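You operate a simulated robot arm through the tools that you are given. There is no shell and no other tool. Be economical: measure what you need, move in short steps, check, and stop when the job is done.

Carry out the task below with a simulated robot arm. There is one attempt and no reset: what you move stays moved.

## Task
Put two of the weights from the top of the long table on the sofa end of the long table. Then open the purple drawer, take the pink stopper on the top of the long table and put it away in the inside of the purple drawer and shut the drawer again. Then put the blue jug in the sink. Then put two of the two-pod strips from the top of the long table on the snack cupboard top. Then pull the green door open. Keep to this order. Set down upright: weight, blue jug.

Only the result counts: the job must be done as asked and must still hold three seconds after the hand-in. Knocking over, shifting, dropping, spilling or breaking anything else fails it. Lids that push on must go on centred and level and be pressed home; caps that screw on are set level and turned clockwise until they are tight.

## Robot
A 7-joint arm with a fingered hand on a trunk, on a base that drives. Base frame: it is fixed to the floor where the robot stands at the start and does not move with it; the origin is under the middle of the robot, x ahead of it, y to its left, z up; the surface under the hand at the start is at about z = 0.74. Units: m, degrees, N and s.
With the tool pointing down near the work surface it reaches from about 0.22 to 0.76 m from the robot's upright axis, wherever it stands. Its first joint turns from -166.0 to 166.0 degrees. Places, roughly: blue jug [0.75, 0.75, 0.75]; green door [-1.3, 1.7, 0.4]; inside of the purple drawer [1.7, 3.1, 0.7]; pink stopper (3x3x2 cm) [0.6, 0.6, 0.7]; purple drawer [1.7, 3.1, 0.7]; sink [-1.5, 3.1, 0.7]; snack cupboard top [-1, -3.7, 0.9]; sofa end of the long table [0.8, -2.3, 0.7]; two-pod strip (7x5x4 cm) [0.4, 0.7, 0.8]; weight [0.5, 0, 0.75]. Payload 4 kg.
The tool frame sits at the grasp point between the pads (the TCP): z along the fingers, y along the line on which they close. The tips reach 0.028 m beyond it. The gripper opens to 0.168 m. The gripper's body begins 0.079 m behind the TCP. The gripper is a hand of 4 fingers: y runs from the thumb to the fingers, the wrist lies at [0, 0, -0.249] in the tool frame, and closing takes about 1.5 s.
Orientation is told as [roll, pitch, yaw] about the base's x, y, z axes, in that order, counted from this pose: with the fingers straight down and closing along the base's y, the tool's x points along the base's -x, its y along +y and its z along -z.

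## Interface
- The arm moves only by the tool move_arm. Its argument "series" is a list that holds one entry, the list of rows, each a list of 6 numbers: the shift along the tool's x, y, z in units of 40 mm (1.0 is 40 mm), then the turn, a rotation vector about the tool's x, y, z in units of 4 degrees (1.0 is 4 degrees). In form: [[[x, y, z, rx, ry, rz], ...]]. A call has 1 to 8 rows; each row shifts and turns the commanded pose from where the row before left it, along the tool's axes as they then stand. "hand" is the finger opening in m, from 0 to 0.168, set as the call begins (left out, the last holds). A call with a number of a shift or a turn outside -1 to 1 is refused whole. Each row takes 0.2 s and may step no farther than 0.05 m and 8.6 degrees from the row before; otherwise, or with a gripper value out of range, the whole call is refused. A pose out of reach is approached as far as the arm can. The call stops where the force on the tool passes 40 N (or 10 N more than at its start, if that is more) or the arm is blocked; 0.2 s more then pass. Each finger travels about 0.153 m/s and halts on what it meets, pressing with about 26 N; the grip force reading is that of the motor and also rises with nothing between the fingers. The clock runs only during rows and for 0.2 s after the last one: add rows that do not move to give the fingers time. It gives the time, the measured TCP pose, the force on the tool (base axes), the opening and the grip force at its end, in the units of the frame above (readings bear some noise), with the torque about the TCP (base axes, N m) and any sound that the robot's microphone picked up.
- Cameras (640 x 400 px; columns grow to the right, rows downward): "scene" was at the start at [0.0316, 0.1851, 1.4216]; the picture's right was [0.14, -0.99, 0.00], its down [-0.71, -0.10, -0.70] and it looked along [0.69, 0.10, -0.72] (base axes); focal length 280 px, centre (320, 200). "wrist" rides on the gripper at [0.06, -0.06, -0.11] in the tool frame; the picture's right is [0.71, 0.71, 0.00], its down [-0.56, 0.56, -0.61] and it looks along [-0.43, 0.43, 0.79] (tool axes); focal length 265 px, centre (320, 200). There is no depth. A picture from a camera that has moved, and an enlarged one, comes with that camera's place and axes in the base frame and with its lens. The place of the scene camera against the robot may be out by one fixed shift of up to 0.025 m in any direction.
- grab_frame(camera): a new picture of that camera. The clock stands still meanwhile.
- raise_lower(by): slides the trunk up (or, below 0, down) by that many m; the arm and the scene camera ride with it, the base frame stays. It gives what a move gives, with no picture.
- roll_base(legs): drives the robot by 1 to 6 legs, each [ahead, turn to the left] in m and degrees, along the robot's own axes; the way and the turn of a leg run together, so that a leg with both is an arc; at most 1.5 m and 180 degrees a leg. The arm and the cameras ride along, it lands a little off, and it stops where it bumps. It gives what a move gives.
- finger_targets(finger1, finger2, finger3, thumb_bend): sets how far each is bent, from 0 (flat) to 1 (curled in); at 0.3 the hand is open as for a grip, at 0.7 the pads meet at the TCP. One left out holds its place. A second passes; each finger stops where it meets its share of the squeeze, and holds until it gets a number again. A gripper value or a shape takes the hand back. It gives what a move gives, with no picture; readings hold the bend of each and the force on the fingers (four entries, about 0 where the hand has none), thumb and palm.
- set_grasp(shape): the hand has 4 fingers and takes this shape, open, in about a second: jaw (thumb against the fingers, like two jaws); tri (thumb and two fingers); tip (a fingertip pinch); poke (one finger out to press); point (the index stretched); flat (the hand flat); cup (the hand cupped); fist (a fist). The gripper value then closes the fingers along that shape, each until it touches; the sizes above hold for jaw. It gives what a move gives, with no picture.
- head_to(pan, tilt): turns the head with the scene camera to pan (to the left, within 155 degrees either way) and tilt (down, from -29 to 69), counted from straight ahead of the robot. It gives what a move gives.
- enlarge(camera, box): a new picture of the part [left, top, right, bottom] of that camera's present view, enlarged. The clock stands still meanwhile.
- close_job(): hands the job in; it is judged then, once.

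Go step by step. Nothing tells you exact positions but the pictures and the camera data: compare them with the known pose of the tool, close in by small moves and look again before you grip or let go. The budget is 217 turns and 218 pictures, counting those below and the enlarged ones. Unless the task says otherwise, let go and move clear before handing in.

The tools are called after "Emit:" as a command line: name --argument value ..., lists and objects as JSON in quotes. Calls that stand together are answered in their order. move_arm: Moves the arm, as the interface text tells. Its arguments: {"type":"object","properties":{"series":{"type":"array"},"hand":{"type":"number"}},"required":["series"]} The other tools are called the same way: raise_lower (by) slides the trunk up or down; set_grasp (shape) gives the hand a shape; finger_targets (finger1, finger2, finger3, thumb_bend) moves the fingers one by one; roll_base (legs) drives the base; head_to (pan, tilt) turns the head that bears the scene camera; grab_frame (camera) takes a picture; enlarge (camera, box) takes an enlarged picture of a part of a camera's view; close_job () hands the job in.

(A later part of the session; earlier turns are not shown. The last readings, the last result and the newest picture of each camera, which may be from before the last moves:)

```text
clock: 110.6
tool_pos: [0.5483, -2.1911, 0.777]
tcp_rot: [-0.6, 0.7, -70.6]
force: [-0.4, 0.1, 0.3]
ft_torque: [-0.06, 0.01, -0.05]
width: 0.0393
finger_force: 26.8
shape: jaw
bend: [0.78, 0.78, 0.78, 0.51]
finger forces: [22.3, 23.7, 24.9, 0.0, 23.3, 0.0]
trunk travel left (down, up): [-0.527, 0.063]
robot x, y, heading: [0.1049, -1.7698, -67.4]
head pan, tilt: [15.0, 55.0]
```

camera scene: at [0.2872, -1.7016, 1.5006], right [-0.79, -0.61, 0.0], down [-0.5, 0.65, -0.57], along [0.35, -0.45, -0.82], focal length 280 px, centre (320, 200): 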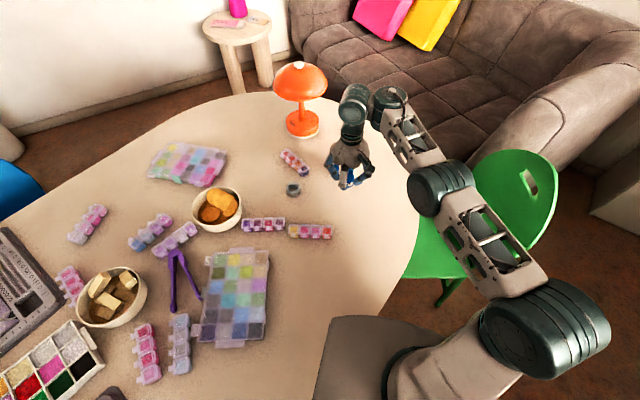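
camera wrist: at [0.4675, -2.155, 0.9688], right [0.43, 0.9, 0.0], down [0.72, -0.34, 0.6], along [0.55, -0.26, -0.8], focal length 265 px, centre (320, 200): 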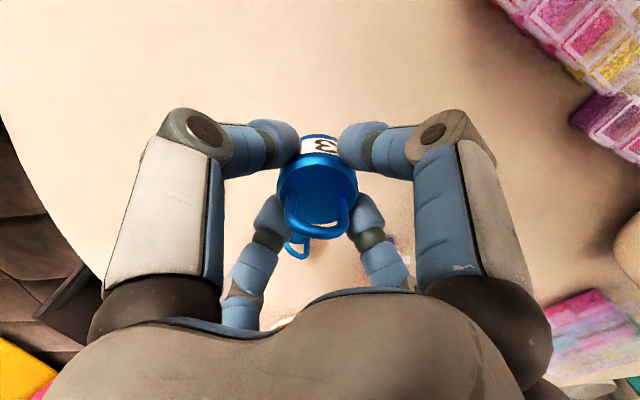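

The weight now rests on the table (force gone). Release and lift.

Emit:
move_arm --series '[[[0, 0, 0, 0, 0, 0], [0, 0, 0, 0, 0, 0], [0, 0, 0, 0, 0, 0], [0, 0, 0, 0, 0, 0]]]' --hand 0.09

Emit:
move_arm --series '[[[0, 0, -1, 0, 0, 0], [0, 0, -1, 0, 0, 0], [0, 0, -1, 0, 0, 0], [0, 0, -1, 0, 0, 0], [0.6, -0.3, -0.9, 0, 0, 0], [0.8, -0.4, -0.7, 0, 0, 0], [0.9, -0.4, 0, 0, 0, 0], [0.9, -0.4, 0, 0, 0, 0]]]'

Emit:
grab_frame --camera "scene"

```text
clock: 111.6
tool_pos: [0.5483, -2.1912, 0.7768]
tcp_rot: [-0.5, 0.6, -70.6]
force: [0.3, 0.4, -0.1]
ft_torque: [0.01, -0.03, -0.02]
width: 0.0896
finger_force: 0.1
shape: jaw
bend: [0.33, 0.33, 0.33, 0.33]
finger forces: [0.1, 0.0, 0.0, 0.0, 0.0, 0.1]
trunk travel left (down, up): [-0.527, 0.063]
robot x, y, heading: [0.1053, -1.7695, -67.1]
head pan, tilt: [15.0, 55.0]
```

```text
clock: 113.4
tool_pos: [0.4512, -2.0906, 1.0018]
tcp_rot: [-0.5, 0.6, -70.7]
force: [-0.3, -0.1, 0.1]
ft_torque: [-0.02, 0.01, -0.02]
width: 0.0896
finger_force: 0.0
shape: jaw
bend: [0.33, 0.33, 0.33, 0.33]
finger forces: [0.1, 0.0, 0.0, 0.0, 0.0, 0.0]
trunk travel left (down, up): [-0.527, 0.063]
robot x, y, heading: [0.1041, -1.7711, -67.1]
head pan, tilt: [15.0, 55.0]
```

```text
154 pictures are left
camera scene: at [0.2862, -1.7008, 1.4866], right [-0.79, -0.61, 0.0], down [-0.5, 0.65, -0.57], along [0.35, -0.45, -0.82], focal length 280 px, centre (320, 200)
```

scene: 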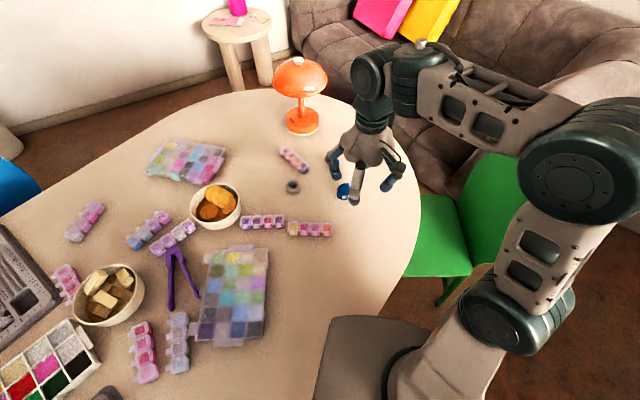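

Both weights stand at the sofa end. Next, drive back along the table toward the purple drawer corner.

Emit:
roll_base --legs '[[-0.34, 0], [0, -23], [-1.5, 0], [-1.5, 0]]'

Emit:
head_to --pan 150 --tilt 30

Emit:
grab_frame --camera "scene"

```text
clock: 130.7
tool_pos: [0.1589, 1.0864, 1.001]
tcp_rot: [-0.5, 0.6, -92.8]
force: [-0.4, 0.7, 0.0]
ft_torque: [-0.03, -0.03, -0.01]
width: 0.0898
finger_force: 0.1
shape: jaw
bend: [0.33, 0.33, 0.33, 0.33]
finger forces: [0.1, 0.1, 0.0, 0.0, 0.1, 0.0]
trunk travel left (down, up): [-0.527, 0.063]
robot x, y, heading: [-0.0415, 1.517, -89.3]
head pan, tilt: [15.0, 55.0]
```

```text
clock: 132.9
tool_pos: [0.1592, 1.0867, 1.0005]
tcp_rot: [-0.5, 0.5, -92.9]
force: [-0.6, -0.3, 0.4]
ft_torque: [-0.02, -0.04, 0.02]
width: 0.0895
finger_force: 0.1
shape: jaw
bend: [0.33, 0.33, 0.33, 0.33]
finger forces: [0.0, 0.0, 0.0, 0.0, 0.0, 0.1]
trunk travel left (down, up): [-0.527, 0.063]
robot x, y, heading: [-0.0401, 1.5139, -89.2]
head pan, tilt: [150.0, 30.0]
```

```text
153 pictures are left
camera scene: at [0.1776, 1.6638, 1.5226], right [0.87, -0.49, 0.0], down [-0.25, -0.43, -0.87], along [0.43, 0.75, -0.5], focal length 280 px, centre (320, 200)
```

scene: 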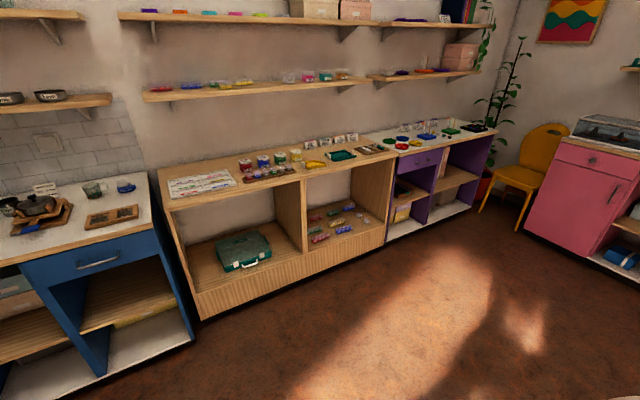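

Drive to in front of the purple drawer and face it.

Emit:
roll_base --legs '[[-0.7, 0], [0, 90], [1.5, 0], [0.1, 0], [0, 90]]'

Emit:
head_to --pan 0 --tilt 40

Emit:
grab_frame --camera "scene"

Emit:
grab_frame --camera "wrist"

```text
clock: 152.2
tool_pos: [1.3669, 2.6772, 1.0017]
tcp_rot: [-0.5, 0.6, 86.9]
force: [-0.7, 0.2, 0.8]
ft_torque: [0.01, -0.01, 0.01]
width: 0.0897
finger_force: 0.1
shape: jaw
bend: [0.33, 0.33, 0.33, 0.33]
finger forces: [0.1, 0.0, 0.0, 0.1, 0.0, 0.0]
trunk travel left (down, up): [-0.527, 0.063]
robot x, y, heading: [1.5653, 2.2491, 90.1]
head pan, tilt: [150.0, 30.0]
```

```text
clock: 154.5
tool_pos: [1.3666, 2.6777, 1.0016]
tcp_rot: [-0.6, 0.6, 86.9]
force: [-0.5, -0.2, -0.9]
ft_torque: [0.02, -0.03, 0.0]
width: 0.0896
finger_force: 0.1
shape: jaw
bend: [0.33, 0.33, 0.33, 0.33]
finger forces: [0.0, 0.1, 0.0, 0.0, 0.1, 0.0]
trunk travel left (down, up): [-0.527, 0.063]
robot x, y, heading: [1.5645, 2.2451, 90.3]
head pan, tilt: [0.0, 40.0]
```

```text
152 pictures are left
camera scene: at [1.4126, 2.2794, 1.5073], right [1.0, 0.0, 0.0], down [0.0, -0.64, -0.77], along [0.0, 0.77, -0.64], focal length 280 px, centre (320, 200)
```

scene: 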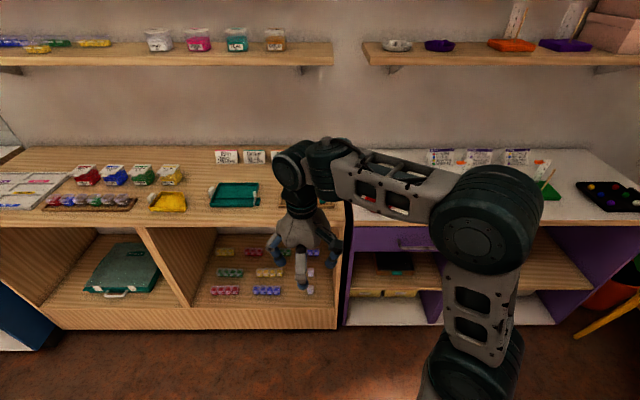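

```text
151 pictures are left
camera wrist: at [1.4215, 2.6152, 1.1133], right [-0.74, -0.67, 0.0], down [-0.53, 0.59, 0.6], along [-0.4, 0.45, -0.8], focal length 265 px, centre (320, 200)
```

wrist: 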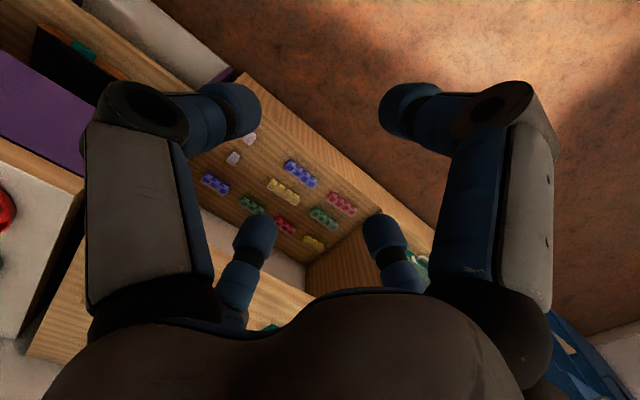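

The drawer front is partly hidden by the arm. Shift the arm left to see it.

Emit:
move_arm --series '[[[0, 1, -0.5, 0, 0, 0], [0, 1, -0.5, 0, 0, 0], [0.5, 0.8, -0.3, 0, 0, 0], [0.5, 0.8, 0, 0, 0, 0], [0.5, 0.8, 0, 0, 0, 0]]]'

Emit:
enlarge --camera "scene" --box '[300, 140, 620, 340]'

```text
clock: 155.7
tool_pos: [1.1849, 2.6265, 1.0526]
tcp_rot: [-0.6, 0.6, 86.9]
force: [-0.3, -0.2, 0.3]
ft_torque: [0.01, -0.01, 0.03]
width: 0.0897
finger_force: 0.0
shape: jaw
bend: [0.33, 0.33, 0.33, 0.33]
finger forces: [0.1, 0.0, 0.0, 0.0, 0.1, 0.0]
trunk travel left (down, up): [-0.527, 0.063]
robot x, y, heading: [1.5605, 2.2459, 90.1]
head pan, tilt: [0.0, 40.0]
```

```text
2.00 times, centred on (460, 240) of scene
camera zoom: at [1.4118, 2.2792, 1.5072], right [1.0, 0.0, 0.0], down [0.0, -0.64, -0.77], along [0.0, 0.77, -0.64], focal length 560 px, centre (40, 120)
```

zoom: 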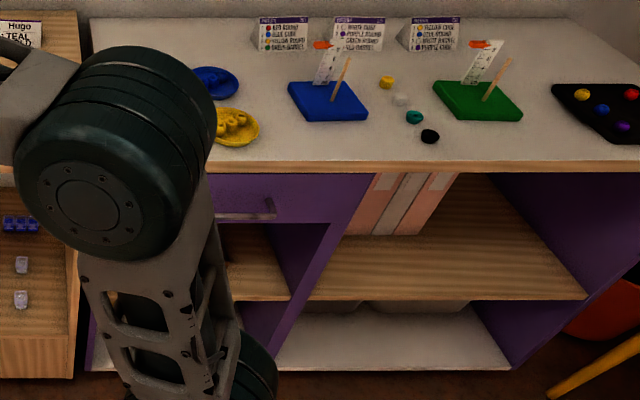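

The drawer bar handle is around x 1.73–1.91, z ≈ 0.6, y ≈ 3.07. I'll move closer and centre on it.

Emit:
roll_base --legs '[[0, -35], [0.26, 0], [0, 35]]'

Emit:
head_to --pan -15 --tilt 58

Emit:
grab_frame --camera "scene"

```text
clock: 161.0
tool_pos: [1.3374, 2.8399, 1.0528]
tcp_rot: [-0.5, 0.5, 86.7]
force: [-0.1, 0.1, -0.3]
ft_torque: [-0.01, 0.04, 0.0]
width: 0.0894
finger_force: 0.1
shape: jaw
bend: [0.33, 0.33, 0.33, 0.33]
finger forces: [0.0, 0.1, 0.0, 0.1, 0.0, 0.0]
trunk travel left (down, up): [-0.527, 0.063]
robot x, y, heading: [1.709, 2.46, 90.0]
head pan, tilt: [0.0, 40.0]
```

```text
clock: 161.8
tool_pos: [1.3371, 2.8389, 1.052]
tcp_rot: [-0.5, 0.7, 86.7]
force: [1.2, 0.6, -0.6]
ft_torque: [-0.03, 0.0, -0.01]
width: 0.0897
finger_force: 0.0
shape: jaw
bend: [0.33, 0.33, 0.33, 0.33]
finger forces: [0.0, 0.0, 0.1, 0.0, 0.1, 0.1]
trunk travel left (down, up): [-0.527, 0.063]
robot x, y, heading: [1.7154, 2.4566, 89.9]
head pan, tilt: [-15.0, 58.0]
```

```text
149 pictures are left
camera scene: at [1.5801, 2.4737, 1.483], right [0.97, -0.26, 0.0], down [-0.22, -0.82, -0.53], along [0.14, 0.51, -0.85], focal length 280 px, centre (320, 200)
```

scene: 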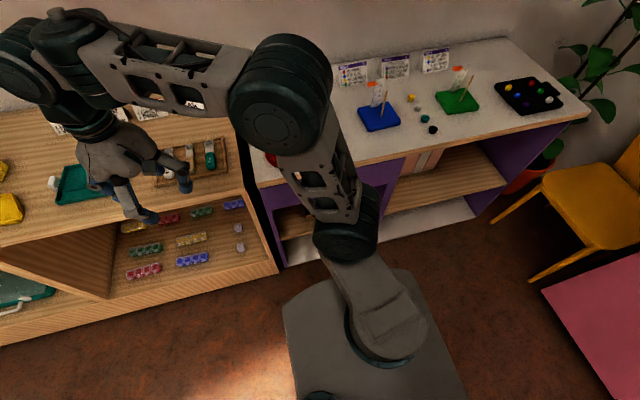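

Swing the hand to the front-right so the wrist camera sees the handle.

Emit:
move_arm --series '[[[0.3, -1, 0, 0, 0, 0], [0.3, -1, 0, 0, 0, 0], [0.3, -1, 0, 0, 0, 0], [0.3, -1, 0, 0, 0, 0], [0.3, -1, 0, 0, 0, 0], [0.3, -1, 0, 0, 0, 0], [0.3, -1, 0, 0, 0, 0], [0.1, -1, 0, 0, 0, 0]]]'

Emit:
move_arm --series '[[[0, -1, 0, 0, 0, 0], [0, -1, 0, 0, 0, 0], [0, -1, 0.4, 0, 0, 0], [0, -1, 0.6, 0, 0, 0], [0, -1, 0.6, 0, 0, 0], [0, -1, 0.6, 0, 0, 0], [0, 0, 1, 0, 0, 0]]]'

Emit:
grab_frame --camera "wrist"

Emit:
grab_frame --camera "scene"

```text
clock: 163.6
tool_pos: [1.652, 2.7329, 1.057]
tcp_rot: [-0.6, 0.7, 86.7]
force: [-0.9, 0.1, -1.0]
ft_torque: [-0.01, 0.0, -0.01]
width: 0.0898
finger_force: 0.1
shape: jaw
bend: [0.33, 0.33, 0.33, 0.33]
finger forces: [0.0, 0.0, 0.0, 0.1, 0.0, 0.0]
trunk travel left (down, up): [-0.527, 0.063]
robot x, y, heading: [1.7105, 2.4601, 89.9]
head pan, tilt: [-15.0, 58.0]
```

```text
clock: 164.5
tool_pos: [1.7758, 2.7324, 1.037]
tcp_rot: [0.8, -0.9, 85.1]
force: [-33.9, -5.6, 11.3]
ft_torque: [-0.3, -1.37, -2.3]
width: 0.0911
finger_force: 0.0
shape: jaw
bend: [0.29, 0.33, 0.33, 0.33]
finger forces: [0.0, 0.0, 0.0, 0.0, 0.0, 0.0]
trunk travel left (down, up): [-0.527, 0.063]
robot x, y, heading: [1.7163, 2.462, 90.1]
head pan, tilt: [-15.0, 58.0]
stopped in row 4: the force on the tool passed its limit at 127 N (the readings are from after the stop); the commanded pose is now the measured one
```

```text
148 pictures are left
camera wrist: at [1.8327, 2.6666, 1.1461], right [-0.77, -0.64, 0.0], down [-0.5, 0.59, 0.63], along [-0.41, 0.48, -0.77], focal length 265 px, centre (320, 200)
```

wrist: 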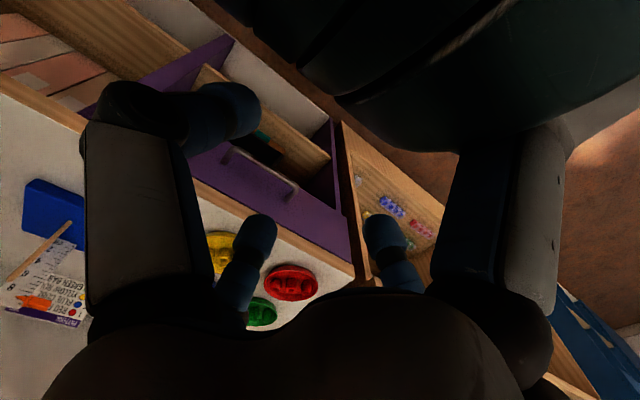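

```text
147 pictures are left
camera scene: at [1.5805, 2.4741, 1.483], right [0.97, -0.26, 0.0], down [-0.22, -0.82, -0.53], along [0.14, 0.51, -0.85], focal length 280 px, centre (320, 200)
```

scene: 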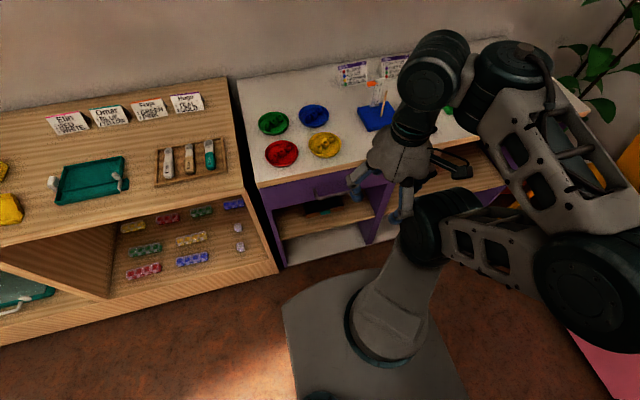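

The hand touched the robot's own shoulder; moving it forward-left away. The handle is visible now.

Emit:
move_arm --series '[[[-0.8, 0.5, -0.2, 0, 0, 0], [-0.5, 0.5, 0, 0, 0, 0], [0, 0, 0, 0, 0, 0]]]'

Emit:
enlarge --camera "scene" --box '[240, 130, 420, 242]'

Emit:
grab_frame --camera "wrist"

```text
clock: 164.8
tool_pos: [1.7736, 2.7393, 1.0371]
tcp_rot: [0.9, -0.7, 84.6]
force: [-24.8, -10.2, -0.3]
ft_torque: [0.36, -0.96, -1.67]
width: 0.0918
finger_force: 0.1
shape: jaw
bend: [0.28, 0.33, 0.33, 0.33]
finger forces: [0.0, 0.1, 0.1, 0.0, 0.0, 0.0]
trunk travel left (down, up): [-0.527, 0.063]
robot x, y, heading: [1.7128, 2.4588, 89.7]
head pan, tilt: [-15.0, 58.0]
stopped in row 1: the force on the tool passed its limit at 57 N (the readings are from after the stop); the commanded pose is now the measured one
```

```text
3.56 times, centred on (330, 186) of scene
camera zoom: at [1.5801, 2.4739, 1.4829], right [0.97, -0.26, 0.0], down [-0.22, -0.82, -0.53], along [0.14, 0.51, -0.85], focal length 996 px, centre (284, 250)
```

zoom: 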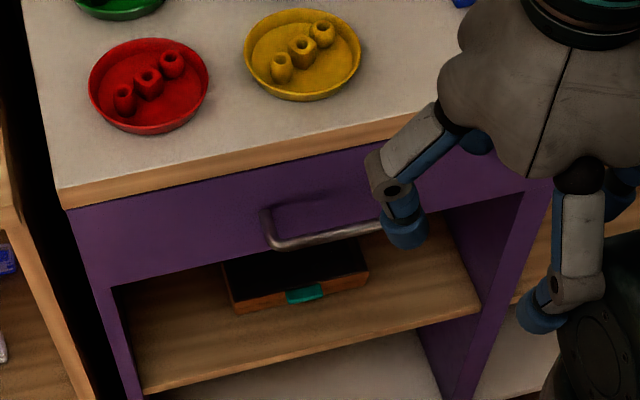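

```text
145 pictures are left
camera wrist: at [1.8282, 2.673, 1.1466], right [-0.77, -0.64, 0.0], down [-0.49, 0.6, 0.63], along [-0.4, 0.48, -0.78], focal length 265 px, centre (320, 200)
```

wrist: 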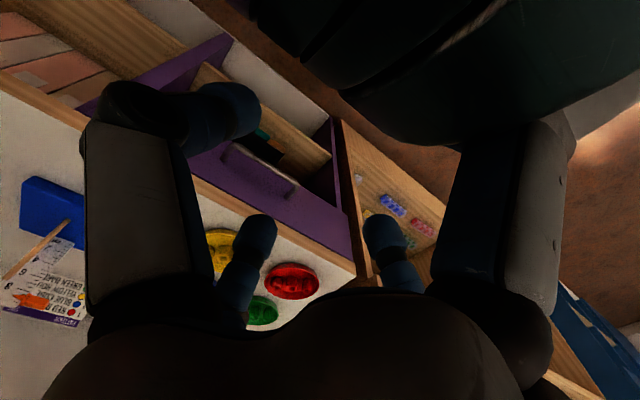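

The hand is still against the shoulder. Move purely left (away) and up.

Emit:
move_arm --series '[[[0, 0.7, 0, 0, 0, 0], [0, 0.8, 0, 0, 0, 0]]]'

Emit:
grab_frame --camera "scene"

Emit:
grab_frame --camera "wrist"

```text
clock: 165.4
tool_pos: [1.7123, 2.7456, 1.0386]
tcp_rot: [0.8, -0.7, 84.9]
force: [0.7, 0.3, 1.3]
ft_torque: [-0.01, -0.01, 0.03]
width: 0.0899
finger_force: 0.2
shape: jaw
bend: [0.32, 0.33, 0.33, 0.33]
finger forces: [0.0, 0.1, 0.0, 0.0, 0.0, 0.1]
trunk travel left (down, up): [-0.527, 0.063]
robot x, y, heading: [1.7172, 2.4641, 89.8]
head pan, tilt: [-15.0, 58.0]
```

```text
144 pictures are left
camera scene: at [1.5797, 2.474, 1.4829], right [0.97, -0.26, 0.0], down [-0.22, -0.82, -0.53], along [0.14, 0.51, -0.85], focal length 280 px, centre (320, 200)
```

scene: 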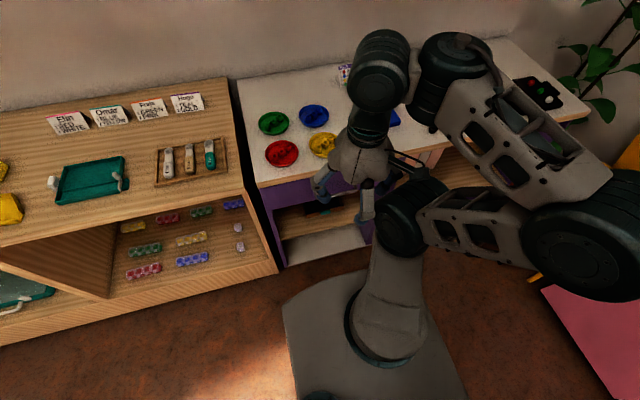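

```text
143 pictures are left
camera wrist: at [1.7679, 2.6787, 1.1483], right [-0.77, -0.64, 0.0], down [-0.5, 0.6, 0.63], along [-0.4, 0.48, -0.78], focal length 265 px, centre (320, 200)
```

wrist: 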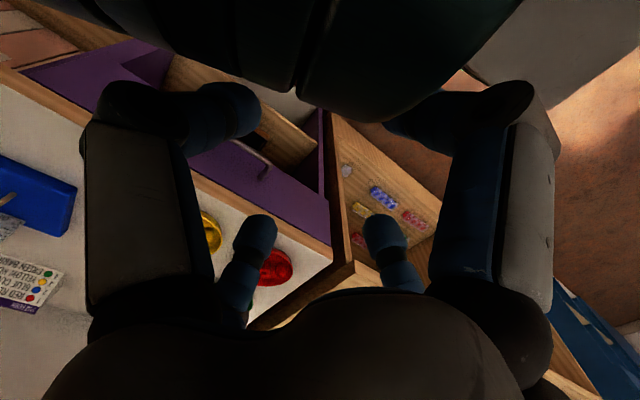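

Correcting my estimate: both cameras agree the counter is at z≈0.85, y≈2.94, with the handle at about (1.69–1.81, 2.905, 0.77). I'll back off 0.2 m, move the hand forward, and pitch it.

Emit:
roll_base --legs '[[-0.2, 0]]'

Emit:
move_arm --series '[[[-1, -0.2, 0, 0, 0, 0], [-1, -0.2, 0, 0, 0, 0], [-1, -0.2, 0, 0, 0, 0], [-1, -0.2, 0, 0, 0, 0], [0, 0, 0, 0, -1, 0], [0, 0, 0, 0, -1, 0], [0, 0, 0, 0, -1, 0], [0, 0, 0, 0, -1, 0]]]'

Emit:
move_arm --series '[[[0, 0, 0, 0, -1, 0], [0, 0, 0, 0, -1, 0], [0, 0, 0, 0, -1, 0], [0, 0, 0, 0, -1, 0], [0, 0, 0, 0, -1, 0], [0, 0, 0, 0, -1, 0], [0, 0, 0, 0, -1, 0], [0, 0, 0, 0, -1, 0]]]'

Emit:
grab_frame --camera "wrist"

Emit:
grab_frame --camera "scene"

```text
clock: 167.0
tool_pos: [1.7126, 2.5422, 1.0397]
tcp_rot: [1.0, -0.7, 84.8]
force: [-0.9, -0.2, 0.2]
ft_torque: [-0.02, -0.01, -0.01]
width: 0.09
finger_force: 0.1
shape: jaw
bend: [0.32, 0.33, 0.33, 0.33]
finger forces: [0.0, 0.1, 0.1, 0.0, 0.0, 0.0]
trunk travel left (down, up): [-0.527, 0.063]
robot x, y, heading: [1.7132, 2.257, 89.9]
head pan, tilt: [-15.0, 58.0]
```

```text
clock: 167.4
tool_pos: [1.7209, 2.5861, 1.0395]
tcp_rot: [1.9, -1.5, 83.1]
force: [-36.6, -11.5, 1.1]
ft_torque: [0.23, -0.9, -2.84]
width: 0.0937
finger_force: 0.0
shape: jaw
bend: [0.23, 0.33, 0.32, 0.33]
finger forces: [0.0, 0.0, 0.1, 0.0, 0.1, 0.1]
trunk travel left (down, up): [-0.527, 0.063]
robot x, y, heading: [1.7144, 2.261, 89.7]
head pan, tilt: [-15.0, 58.0]
stopped in row 2: the force on the tool passed its limit at 124 N (the readings are from after the stop); the commanded pose is now the measured one
```

```text
clock: 167.7
tool_pos: [1.7202, 2.5879, 1.039]
tcp_rot: [2.0, -2.2, 82.6]
force: [-30.7, -10.1, 9.1]
ft_torque: [-0.4, -0.79, -2.43]
width: 0.0935
finger_force: 0.2
shape: jaw
bend: [0.21, 0.33, 0.32, 0.33]
finger forces: [0.0, 0.0, 0.0, 0.0, 0.0, 0.0]
trunk travel left (down, up): [-0.527, 0.063]
robot x, y, heading: [1.711, 2.2588, 90.1]
head pan, tilt: [-15.0, 58.0]
stopped in row 1: the force on the tool passed its limit at 71 N (the readings are from after the stop); the commanded pose is now the measured one
```

```text
142 pictures are left
camera wrist: at [1.7739, 2.5172, 1.1456], right [-0.79, -0.61, 0.0], down [-0.46, 0.6, 0.66], along [-0.4, 0.52, -0.75], focal length 265 px, centre (320, 200)
```

wrist: 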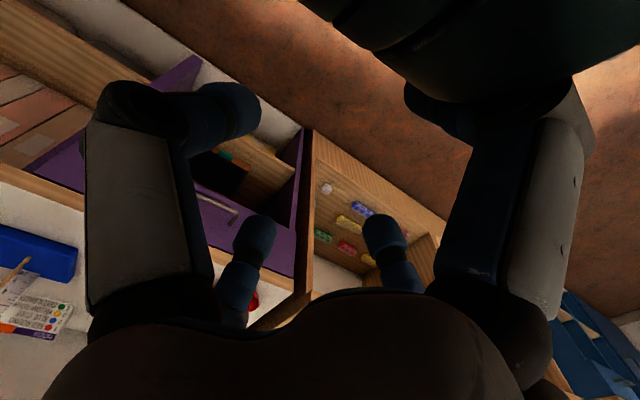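

```text
141 pictures are left
camera scene: at [1.5794, 2.2723, 1.4829], right [0.97, -0.26, 0.0], down [-0.22, -0.82, -0.53], along [0.14, 0.51, -0.85], focal length 280 px, centre (320, 200)
```

scene: 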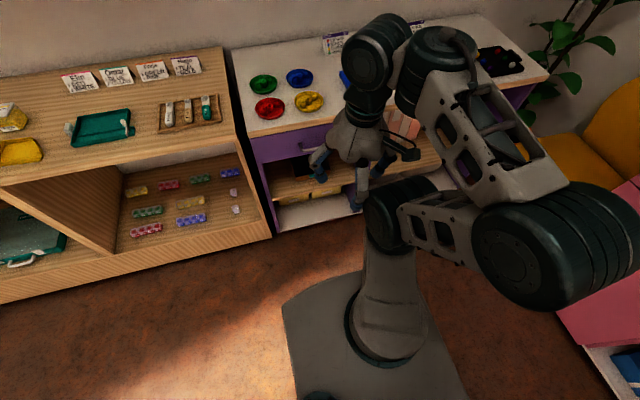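

The rear finger hits the shoulder joint. Go left and up first, then forward.

Emit:
move_arm --series '[[[0, 0.6, 0, 0, 0, 0], [0, 0.9, -0.3, 0, 0, 0], [0, 0.9, -0.6, 0, 0, 0], [-0.5, 0.7, -0.6, 0, 0, 0], [-0.9, 0.4, -0.4, 0, 0, 0], [-1, 0, 0, 0, 0, 0], [-1, 0, 0, 0, 0, 0], [-1, 0, 0, 0, 0, 0]]]'

Emit:
move_arm --series '[[[-0.8, 0, 0, 0.25, -0.5, 0.5], [0, 0, 0, 0.25, -1, 0.5], [0, 0, 0, 0, -1, 0.5], [0, 0, 0, 0, -1, 0], [0, 0, 0, 0, -1, 0], [0, 0, 0, 0, -1, 0], [0, 0, 0, 0, -1, 0], [0, 0, 0, 0, -1, 0]]]'

Emit:
grab_frame --camera "scene"

```text
clock: 169.5
tool_pos: [1.6067, 2.7764, 1.1261]
tcp_rot: [2.1, -2.1, 82.7]
force: [-0.2, 1.1, 0.8]
ft_torque: [-0.02, 0.04, 0.02]
width: 0.0901
finger_force: 0.0
shape: jaw
bend: [0.32, 0.33, 0.33, 0.33]
finger forces: [0.0, 0.0, 0.1, 0.0, 0.1, 0.1]
trunk travel left (down, up): [-0.527, 0.063]
robot x, y, heading: [1.7137, 2.2559, 89.9]
head pan, tilt: [-15.0, 58.0]
```

```text
clock: 171.3
tool_pos: [1.6104, 2.8089, 1.1291]
tcp_rot: [1.0, -32.1, 76.2]
force: [0.2, 0.2, 0.2]
ft_torque: [-0.04, 0.01, -0.02]
width: 0.09
finger_force: 0.1
shape: jaw
bend: [0.32, 0.33, 0.33, 0.33]
finger forces: [0.1, 0.0, 0.0, 0.0, 0.0, 0.0]
trunk travel left (down, up): [-0.527, 0.063]
robot x, y, heading: [1.7112, 2.2551, 89.9]
head pan, tilt: [-15.0, 58.0]
```

```text
140 pictures are left
camera scene: at [1.58, 2.2719, 1.483], right [0.97, -0.26, 0.0], down [-0.22, -0.82, -0.53], along [0.14, 0.51, -0.85], focal length 280 px, centre (320, 200)
```

scene: 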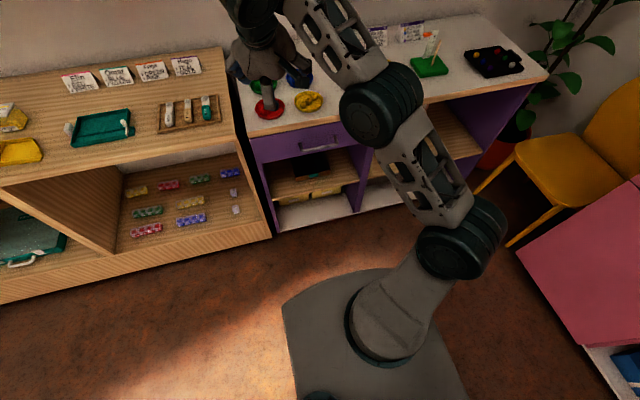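

Now the handle is fully visible: centre ≈ (1.753, 2.905, 0.778). Continue orienting: yaw to 90°, pitch to -60°, and roll 45° so the bar falls between the fingers.

Emit:
move_arm --series '[[[0, 0, 0, -0.62, 0, -0.99], [0, 0, 0, -0.62, 0, -0.99], [0, 0, 0, -0.62, 0, -0.99], [0, 0, 0, 0, -1, 0], [0, 0, 0, 0, -1, 0], [0, 0, 0, 0, -1, 0], [0, 0, 0, 0, -1, 0], [0, 0, 0, 0, -1, 0]]]'

Emit:
move_arm --series '[[[0, 0, 0, 0, -1, 0], [0, 0, 0, 0, -1, 0], [0, 0, 0, 0, 0, -1], [0, 0, 0, 0, 0, -1], [0, 0, 0, 0, 0, -1], [0, 0, 0, 0, 0, -1], [0, 0, 0, 0, 0, -1], [0, 0, 0, 0, 0, -1]]]'

Emit:
move_arm --series '[[[0, 0, 0, 0, 0, -1], [0, 0, 0, 0, 0, -1], [0, 0, 0, 0, 0, -1], [0, 0, 0, 0, 0, -1], [0, 0, 0, 0, 0, -1], [0, 0, 0, 0, 0, -0.3]]]'

Emit:
grab_frame --camera "scene"

Emit:
grab_frame --camera "wrist"

```text
clock: 173.1
tool_pos: [1.5928, 2.8025, 1.2086]
tcp_rot: [0.6, -46.0, 90.0]
force: [-0.1, -0.1, -0.3]
ft_torque: [0.02, 0.03, -0.01]
width: 0.0902
finger_force: 0.0
shape: jaw
bend: [0.32, 0.33, 0.33, 0.33]
finger forces: [0.0, 0.0, 0.0, 0.0, 0.0, 0.0]
out of reach, approached as far as the arm can: row 5, 6, 7, 8
trunk travel left (down, up): [-0.527, 0.063]
robot x, y, heading: [1.7144, 2.2588, 89.7]
head pan, tilt: [-15.0, 58.0]
```

```text
clock: 174.9
tool_pos: [1.5935, 2.8024, 1.2088]
tcp_rot: [-22.4, -41.3, 122.8]
force: [-0.1, -1.1, -0.1]
ft_torque: [0.0, 0.01, 0.01]
width: 0.0903
finger_force: 0.1
shape: jaw
bend: [0.32, 0.33, 0.33, 0.33]
finger forces: [0.1, 0.0, 0.0, 0.0, 0.0, 0.0]
out of reach, approached as far as the arm can: row 1, 2
trunk travel left (down, up): [-0.527, 0.063]
robot x, y, heading: [1.7113, 2.2572, 90.1]
head pan, tilt: [-15.0, 58.0]
```

```text
clock: 176.3
tool_pos: [1.5931, 2.8021, 1.2086]
tcp_rot: [-36.0, -30.9, 145.8]
force: [0.2, 0.0, 1.1]
ft_torque: [0.02, 0.01, 0.0]
width: 0.09
finger_force: 0.1
shape: jaw
bend: [0.32, 0.33, 0.33, 0.33]
finger forces: [0.1, 0.0, 0.0, 0.0, 0.1, 0.0]
trunk travel left (down, up): [-0.527, 0.063]
robot x, y, heading: [1.7129, 2.2543, 90.1]
head pan, tilt: [-15.0, 58.0]
```

```text
139 pictures are left
camera scene: at [1.58, 2.2721, 1.4829], right [0.97, -0.26, 0.0], down [-0.22, -0.82, -0.53], along [0.14, 0.51, -0.85], focal length 280 px, centre (320, 200)
```

scene: 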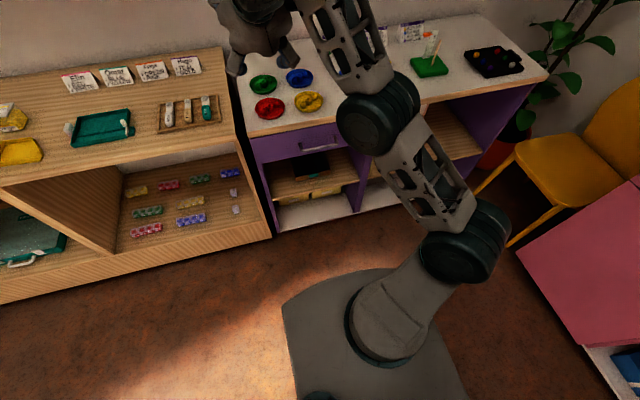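

```text
138 pictures are left
camera wrist: at [1.6784, 2.725, 1.2853], right [0.0, -0.69, -0.72], down [-0.78, -0.45, 0.43], along [-0.62, 0.56, -0.54], focal length 265 px, centre (320, 200)
```

wrist: 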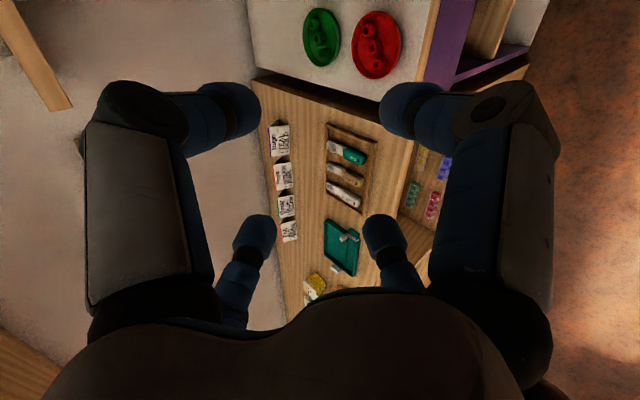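

Pitch reached 46°. Move down to a pre-grasp in front of the handle, about (1.75, 2.80, 0.80).

Emit:
move_arm --series '[[[0.81, 0.23, 0.7, 0, 0, 0], [0.81, 0.23, 0.7, 0, 0, 0], [0.81, 0.23, 0.7, 0, 0, 0], [0.81, 0.23, 0.7, 0, 0, 0], [0.81, 0.23, 0.7, 0, 0, 0], [0.81, 0.23, 0.7, 0, 0, 0], [0.81, 0.23, 0.7, 0, 0, 0], [0.81, 0.23, 0.7, 0, 0, 0]]]'

Emit:
grab_frame --camera "scene"

Emit:
grab_frame --camera "wrist"

```text
clock: 178.1
tool_pos: [1.6419, 2.7861, 1.206]
tcp_rot: [-34.8, -29.9, 144.9]
force: [0.7, -0.3, 0.6]
ft_torque: [0.01, 0.02, 0.02]
width: 0.0901
finger_force: 0.0
shape: jaw
bend: [0.32, 0.33, 0.33, 0.33]
finger forces: [0.0, 0.1, 0.0, 0.0, 0.0, 0.0]
out of reach, approached as far as the arm can: row 1, 2, 3, 4, 5, 6, 7, 8
trunk travel left (down, up): [-0.527, 0.063]
robot x, y, heading: [1.7097, 2.2568, 90.1]
head pan, tilt: [-15.0, 58.0]
```

```text
137 pictures are left
camera scene: at [1.5805, 2.272, 1.483], right [0.97, -0.26, 0.0], down [-0.22, -0.82, -0.53], along [0.14, 0.51, -0.85], focal length 280 px, centre (320, 200)
```

scene: 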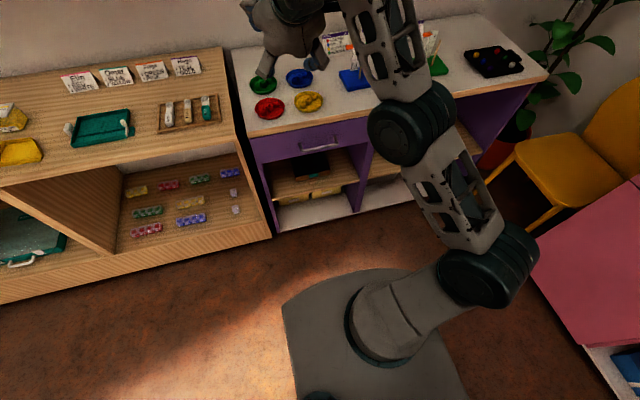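

```text
136 pictures are left
camera wrist: at [1.7282, 2.7099, 1.2843], right [0.0, -0.71, -0.7], down [-0.79, -0.44, 0.44], along [-0.62, 0.55, -0.56], focal length 265 px, centre (320, 200)
```

wrist: 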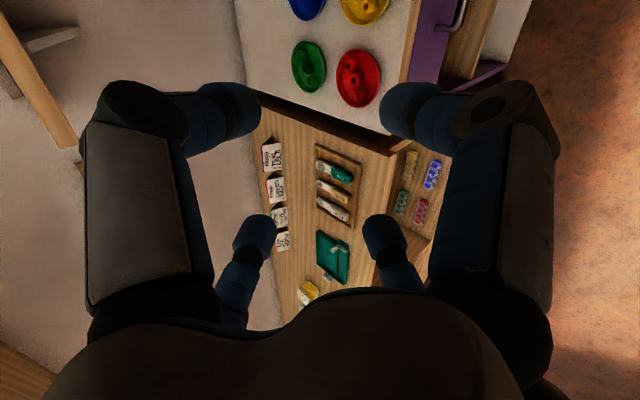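

The pitched hand can't go lower by arm alone; I'll lower the trunk by 0.38 instead.

Emit:
raise_lower --by -0.38

Emit:
grab_frame --camera "scene"

Emit:
grab_frame --camera "wrist"

```text
clock: 181.7
tool_pos: [1.6419, 2.7862, 0.826]
tcp_rot: [-34.9, -30.0, 144.9]
force: [0.1, 0.5, 0.0]
ft_torque: [0.02, 0.0, -0.04]
width: 0.0902
finger_force: 0.2
shape: jaw
bend: [0.32, 0.33, 0.33, 0.33]
finger forces: [0.1, 0.1, 0.0, 0.0, 0.1, 0.0]
trunk travel left (down, up): [-0.147, 0.443]
robot x, y, heading: [1.7152, 2.254, 90.1]
head pan, tilt: [-15.0, 58.0]
```

```text
135 pictures are left
camera scene: at [1.5801, 2.2721, 1.103], right [0.97, -0.26, 0.0], down [-0.22, -0.82, -0.53], along [0.14, 0.51, -0.85], focal length 280 px, centre (320, 200)
```

scene: 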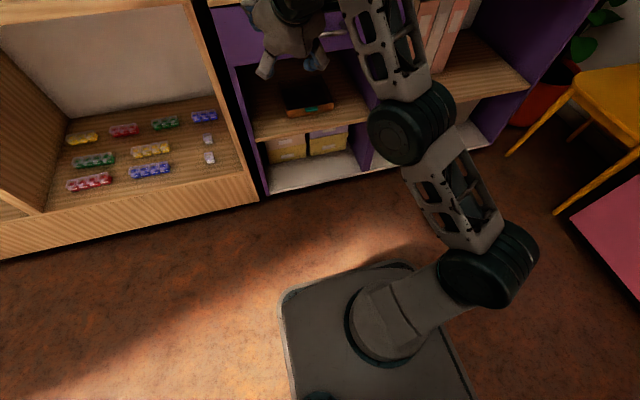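

```text
134 pictures are left
camera wrist: at [1.7278, 2.71, 0.9042], right [0.0, -0.71, -0.7], down [-0.79, -0.44, 0.44], along [-0.62, 0.55, -0.56], focal length 265 px, centre (320, 200)
```

wrist: 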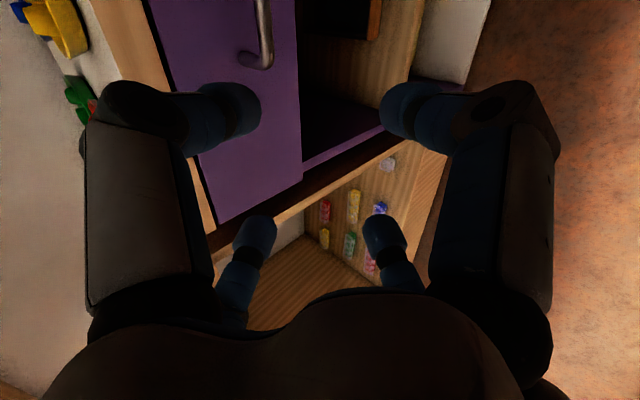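

Handle height confirmed at z ≈ 0.77. Shift right to centre and pitch further toward horizontal.

Emit:
move_arm --series '[[[0.65, -0.65, 0, 0, 0, 0], [0.65, -0.65, 0, 0, 0, 0], [0.65, -0.65, 0, 0, 0, 0], [0, 0, 0, 1, -1, 0], [0, 0, 0, 1, -1, 0], [0, 0, 0, 1, -1, 0], [0, 0, 0, 1, -1, 0], [0, 0, 0, 1, -1, 0]]]'

Emit:
head_to --pan -10 --tilt 25

Emit:
grab_frame --camera "scene"

Emit:
grab_frame --camera "wrist"

```text
clock: 183.5
tool_pos: [1.752, 2.7854, 0.8311]
tcp_rot: [-34.5, -29.6, 144.7]
force: [-0.6, -0.1, 0.0]
ft_torque: [0.01, 0.01, -0.04]
width: 0.09
finger_force: 0.0
shape: jaw
bend: [0.32, 0.33, 0.33, 0.33]
finger forces: [0.0, 0.0, 0.0, 0.0, 0.0, 0.0]
out of reach, approached as far as the arm can: row 2, 4, 5, 6, 7, 8
trunk travel left (down, up): [-0.147, 0.443]
robot x, y, heading: [1.7138, 2.2567, 89.9]
head pan, tilt: [-15.0, 58.0]
```

```text
clock: 184.5
tool_pos: [1.7523, 2.7862, 0.8314]
tcp_rot: [-34.5, -29.6, 144.7]
force: [0.3, -0.2, -0.3]
ft_torque: [0.01, 0.02, 0.03]
width: 0.0903
finger_force: 0.0
shape: jaw
bend: [0.32, 0.33, 0.33, 0.33]
finger forces: [0.0, 0.0, 0.0, 0.0, 0.0, 0.0]
trunk travel left (down, up): [-0.147, 0.443]
robot x, y, heading: [1.7134, 2.2595, 89.6]
head pan, tilt: [-10.0, 25.0]
```

```text
133 pictures are left
camera scene: at [1.5783, 2.2962, 1.1506], right [0.98, -0.18, 0.0], down [-0.07, -0.42, -0.91], along [0.16, 0.89, -0.42], focal length 280 px, centre (320, 200)
```

scene: 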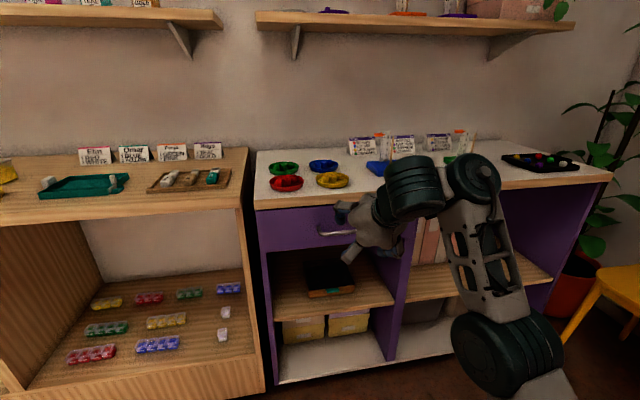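

```text
132 pictures are left
camera wrist: at [1.8372, 2.7115, 0.9114], right [0.0, -0.72, -0.7], down [-0.79, -0.43, 0.44], along [-0.62, 0.55, -0.56], focal length 265 px, centre (320, 200)
```

wrist: 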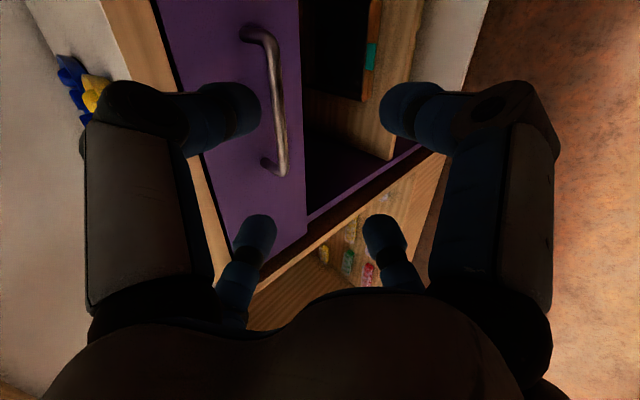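

Excellent view of the bar handle: it lies between the left and right finger pairs. Advance toward it partway and look again.

Emit:
move_arm --series '[[[-0.12, -0.15, 0.9, 0, 0, 0], [-0.12, -0.15, 0.9, 0, 0, 0], [0, 0, 0, 0, 0, 0]]]'

Emit:
grab_frame --camera "wrist"

Emit:
enlarge --camera "scene" --box '[240, 160, 440, 285]'

```text
clock: 185.3
tool_pos: [1.7542, 2.8478, 0.8254]
tcp_rot: [-33.9, -29.3, 144.4]
force: [0.7, 0.0, -0.6]
ft_torque: [0.0, -0.01, -0.01]
width: 0.0903
finger_force: 0.1
shape: jaw
bend: [0.32, 0.33, 0.33, 0.33]
finger forces: [0.1, 0.1, 0.0, 0.0, 0.0, 0.0]
out of reach, approached as far as the arm can: row 1, 2
trunk travel left (down, up): [-0.147, 0.443]
robot x, y, heading: [1.7121, 2.2587, 89.7]
head pan, tilt: [-10.0, 25.0]
```

```text
131 pictures are left
camera wrist: at [1.839, 2.7734, 0.9063], right [0.0, -0.72, -0.69], down [-0.79, -0.43, 0.45], along [-0.62, 0.54, -0.57], focal length 265 px, centre (320, 200)
```

wrist: 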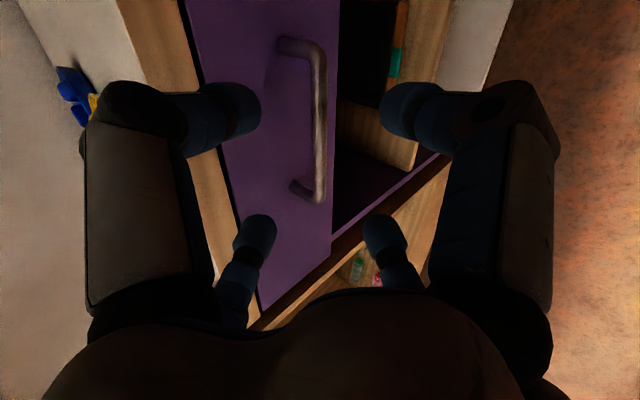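

```text
3.20 times, centred on (340, 222) of scene
camera zoom: at [1.5783, 2.2962, 1.1506], right [0.98, -0.18, 0.0], down [-0.07, -0.42, -0.91], along [0.16, 0.89, -0.42], focal length 897 px, centre (256, 128)
```

zoom: 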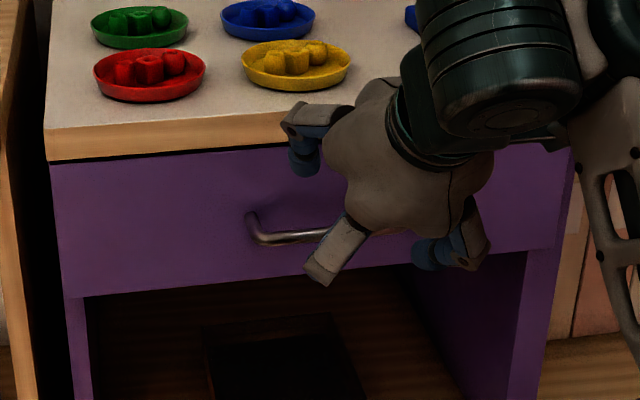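

The bar is centred in the hand's plane; its position fits (y≈2.905, z≈0.77). I'll approach diagonally: arm forward plus trunk down in small steps so the upper fingers slip behind the bar.

Emit:
move_arm --series '[[[0.145, 0.15, -0.215, 0, 0, 0], [0, 0, 0, 0, 0, 0]]]' --hand 0.07

Emit:
raise_lower --by -0.02

Emit:
grab_frame --camera "wrist"

```text
clock: 185.9
tool_pos: [1.754, 2.8361, 0.8291]
tcp_rot: [-34.1, -29.4, 144.5]
force: [0.5, 0.2, 0.6]
ft_torque: [-0.02, -0.06, 0.01]
width: 0.0706
finger_force: 0.0
shape: jaw
bend: [0.79, 0.79, 0.79, 0.38]
finger forces: [0.0, 0.0, 0.0, 0.1, 0.1, 0.0]
trunk travel left (down, up): [-0.147, 0.443]
robot x, y, heading: [1.7106, 2.2597, 90.0]
head pan, tilt: [-10.0, 25.0]
```

```text
clock: 186.6
tool_pos: [1.7542, 2.8357, 0.8067]
tcp_rot: [-34.1, -29.4, 144.5]
force: [-0.6, 0.0, 0.1]
ft_torque: [0.01, -0.02, -0.02]
width: 0.0702
finger_force: 0.1
shape: jaw
bend: [0.79, 0.79, 0.79, 0.38]
finger forces: [0.0, 0.1, 0.0, 0.0, 0.0, 0.1]
trunk travel left (down, up): [-0.127, 0.463]
robot x, y, heading: [1.7121, 2.2581, 90.0]
head pan, tilt: [-10.0, 25.0]
```

```text
129 pictures are left
camera wrist: at [1.8389, 2.761, 0.8878], right [0.0, -0.72, -0.69], down [-0.79, -0.43, 0.45], along [-0.62, 0.54, -0.57], focal length 265 px, centre (320, 200)
```

wrist: 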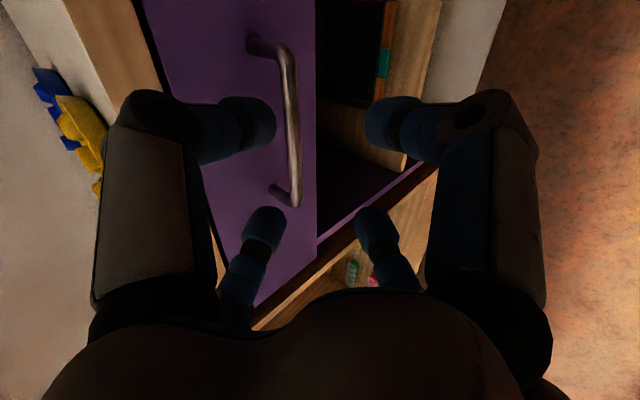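

Bar at n≈2 cm, just inside the upper fingers. Advance diagonally in two steps.

Emit:
move_arm --series '[[[-0.27, -0.28, 0.4, 0, 0, 0], [0, 0, 0, 0, 0, 0]]]'

Emit:
raise_lower --by -0.018

Emit:
grab_frame --camera "wrist"

```text
clock: 187.2
tool_pos: [1.7538, 2.8575, 0.8069]
tcp_rot: [-34.1, -29.2, 144.5]
force: [0.8, 0.0, -1.1]
ft_torque: [-0.02, 0.0, -0.01]
width: 0.0703
finger_force: 0.0
shape: jaw
bend: [0.79, 0.79, 0.79, 0.38]
finger forces: [0.0, 0.1, 0.1, 0.0, 0.0, 0.1]
trunk travel left (down, up): [-0.127, 0.463]
robot x, y, heading: [1.713, 2.2554, 90.1]
head pan, tilt: [-10.0, 25.0]
```

```text
clock: 187.8
tool_pos: [1.7537, 2.8584, 0.7887]
tcp_rot: [-34.1, -29.3, 144.4]
force: [-0.5, 0.0, 0.3]
ft_torque: [-0.02, 0.01, -0.01]
width: 0.0705
finger_force: 0.0
shape: jaw
bend: [0.79, 0.79, 0.79, 0.38]
finger forces: [0.0, 0.1, 0.0, 0.0, 0.1, 0.0]
trunk travel left (down, up): [-0.109, 0.481]
robot x, y, heading: [1.7137, 2.2574, 90.0]
head pan, tilt: [-10.0, 25.0]
```

```text
128 pictures are left
camera wrist: at [1.8392, 2.7837, 0.8693], right [0.0, -0.72, -0.69], down [-0.79, -0.43, 0.45], along [-0.62, 0.54, -0.57], focal length 265 px, centre (320, 200)
```

wrist: 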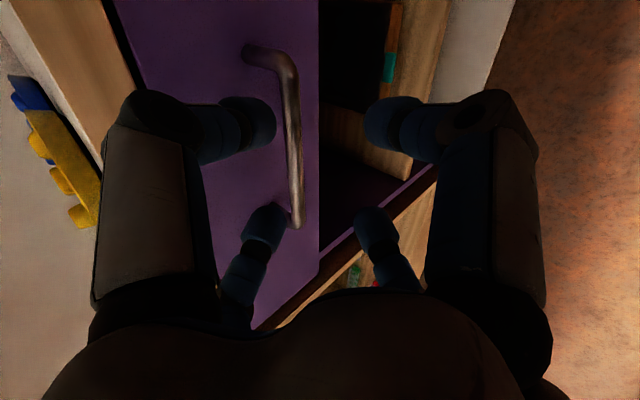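

Emit:
move_arm --series '[[[-0.18, -0.19, 0.27, 0, 0, 0], [0, 0, 0, 0, 0, 0]]]'

Emit:
raise_lower --by -0.013

Emit:
grab_frame --camera "wrist"

```text
clock: 188.4
tool_pos: [1.7549, 2.8716, 0.7882]
tcp_rot: [-33.9, -29.3, 144.4]
force: [0.4, -0.1, 0.0]
ft_torque: [-0.01, 0.01, 0.0]
width: 0.0705
finger_force: 0.1
shape: jaw
bend: [0.79, 0.79, 0.79, 0.38]
finger forces: [0.0, 0.1, 0.0, 0.0, 0.0, 0.0]
trunk travel left (down, up): [-0.109, 0.481]
robot x, y, heading: [1.7136, 2.2556, 89.9]
head pan, tilt: [-10.0, 25.0]
```

```text
clock: 189.1
tool_pos: [1.7533, 2.8712, 0.7771]
tcp_rot: [-33.9, -29.4, 144.4]
force: [0.5, 0.0, 0.2]
ft_torque: [-0.02, 0.01, -0.01]
width: 0.0705
finger_force: 0.2
shape: jaw
bend: [0.79, 0.79, 0.79, 0.38]
finger forces: [0.1, 0.1, 0.0, 0.0, 0.0, 0.1]
trunk travel left (down, up): [-0.096, 0.494]
robot x, y, heading: [1.7125, 2.2548, 89.8]
head pan, tilt: [-10.0, 25.0]
```

```text
127 pictures are left
camera wrist: at [1.8394, 2.7987, 0.8556], right [0.0, -0.72, -0.69], down [-0.79, -0.43, 0.45], along [-0.62, 0.54, -0.57], focal length 265 px, centre (320, 200)
```

wrist: 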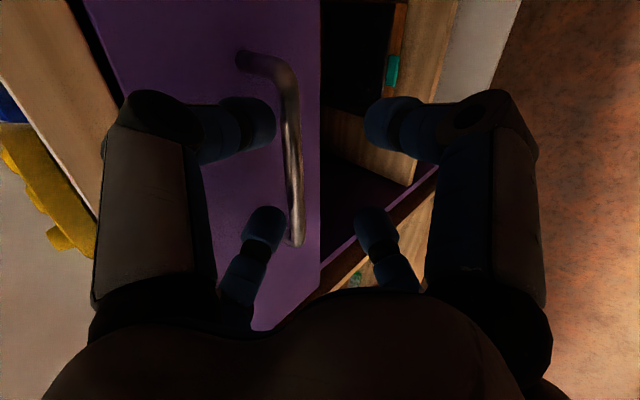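

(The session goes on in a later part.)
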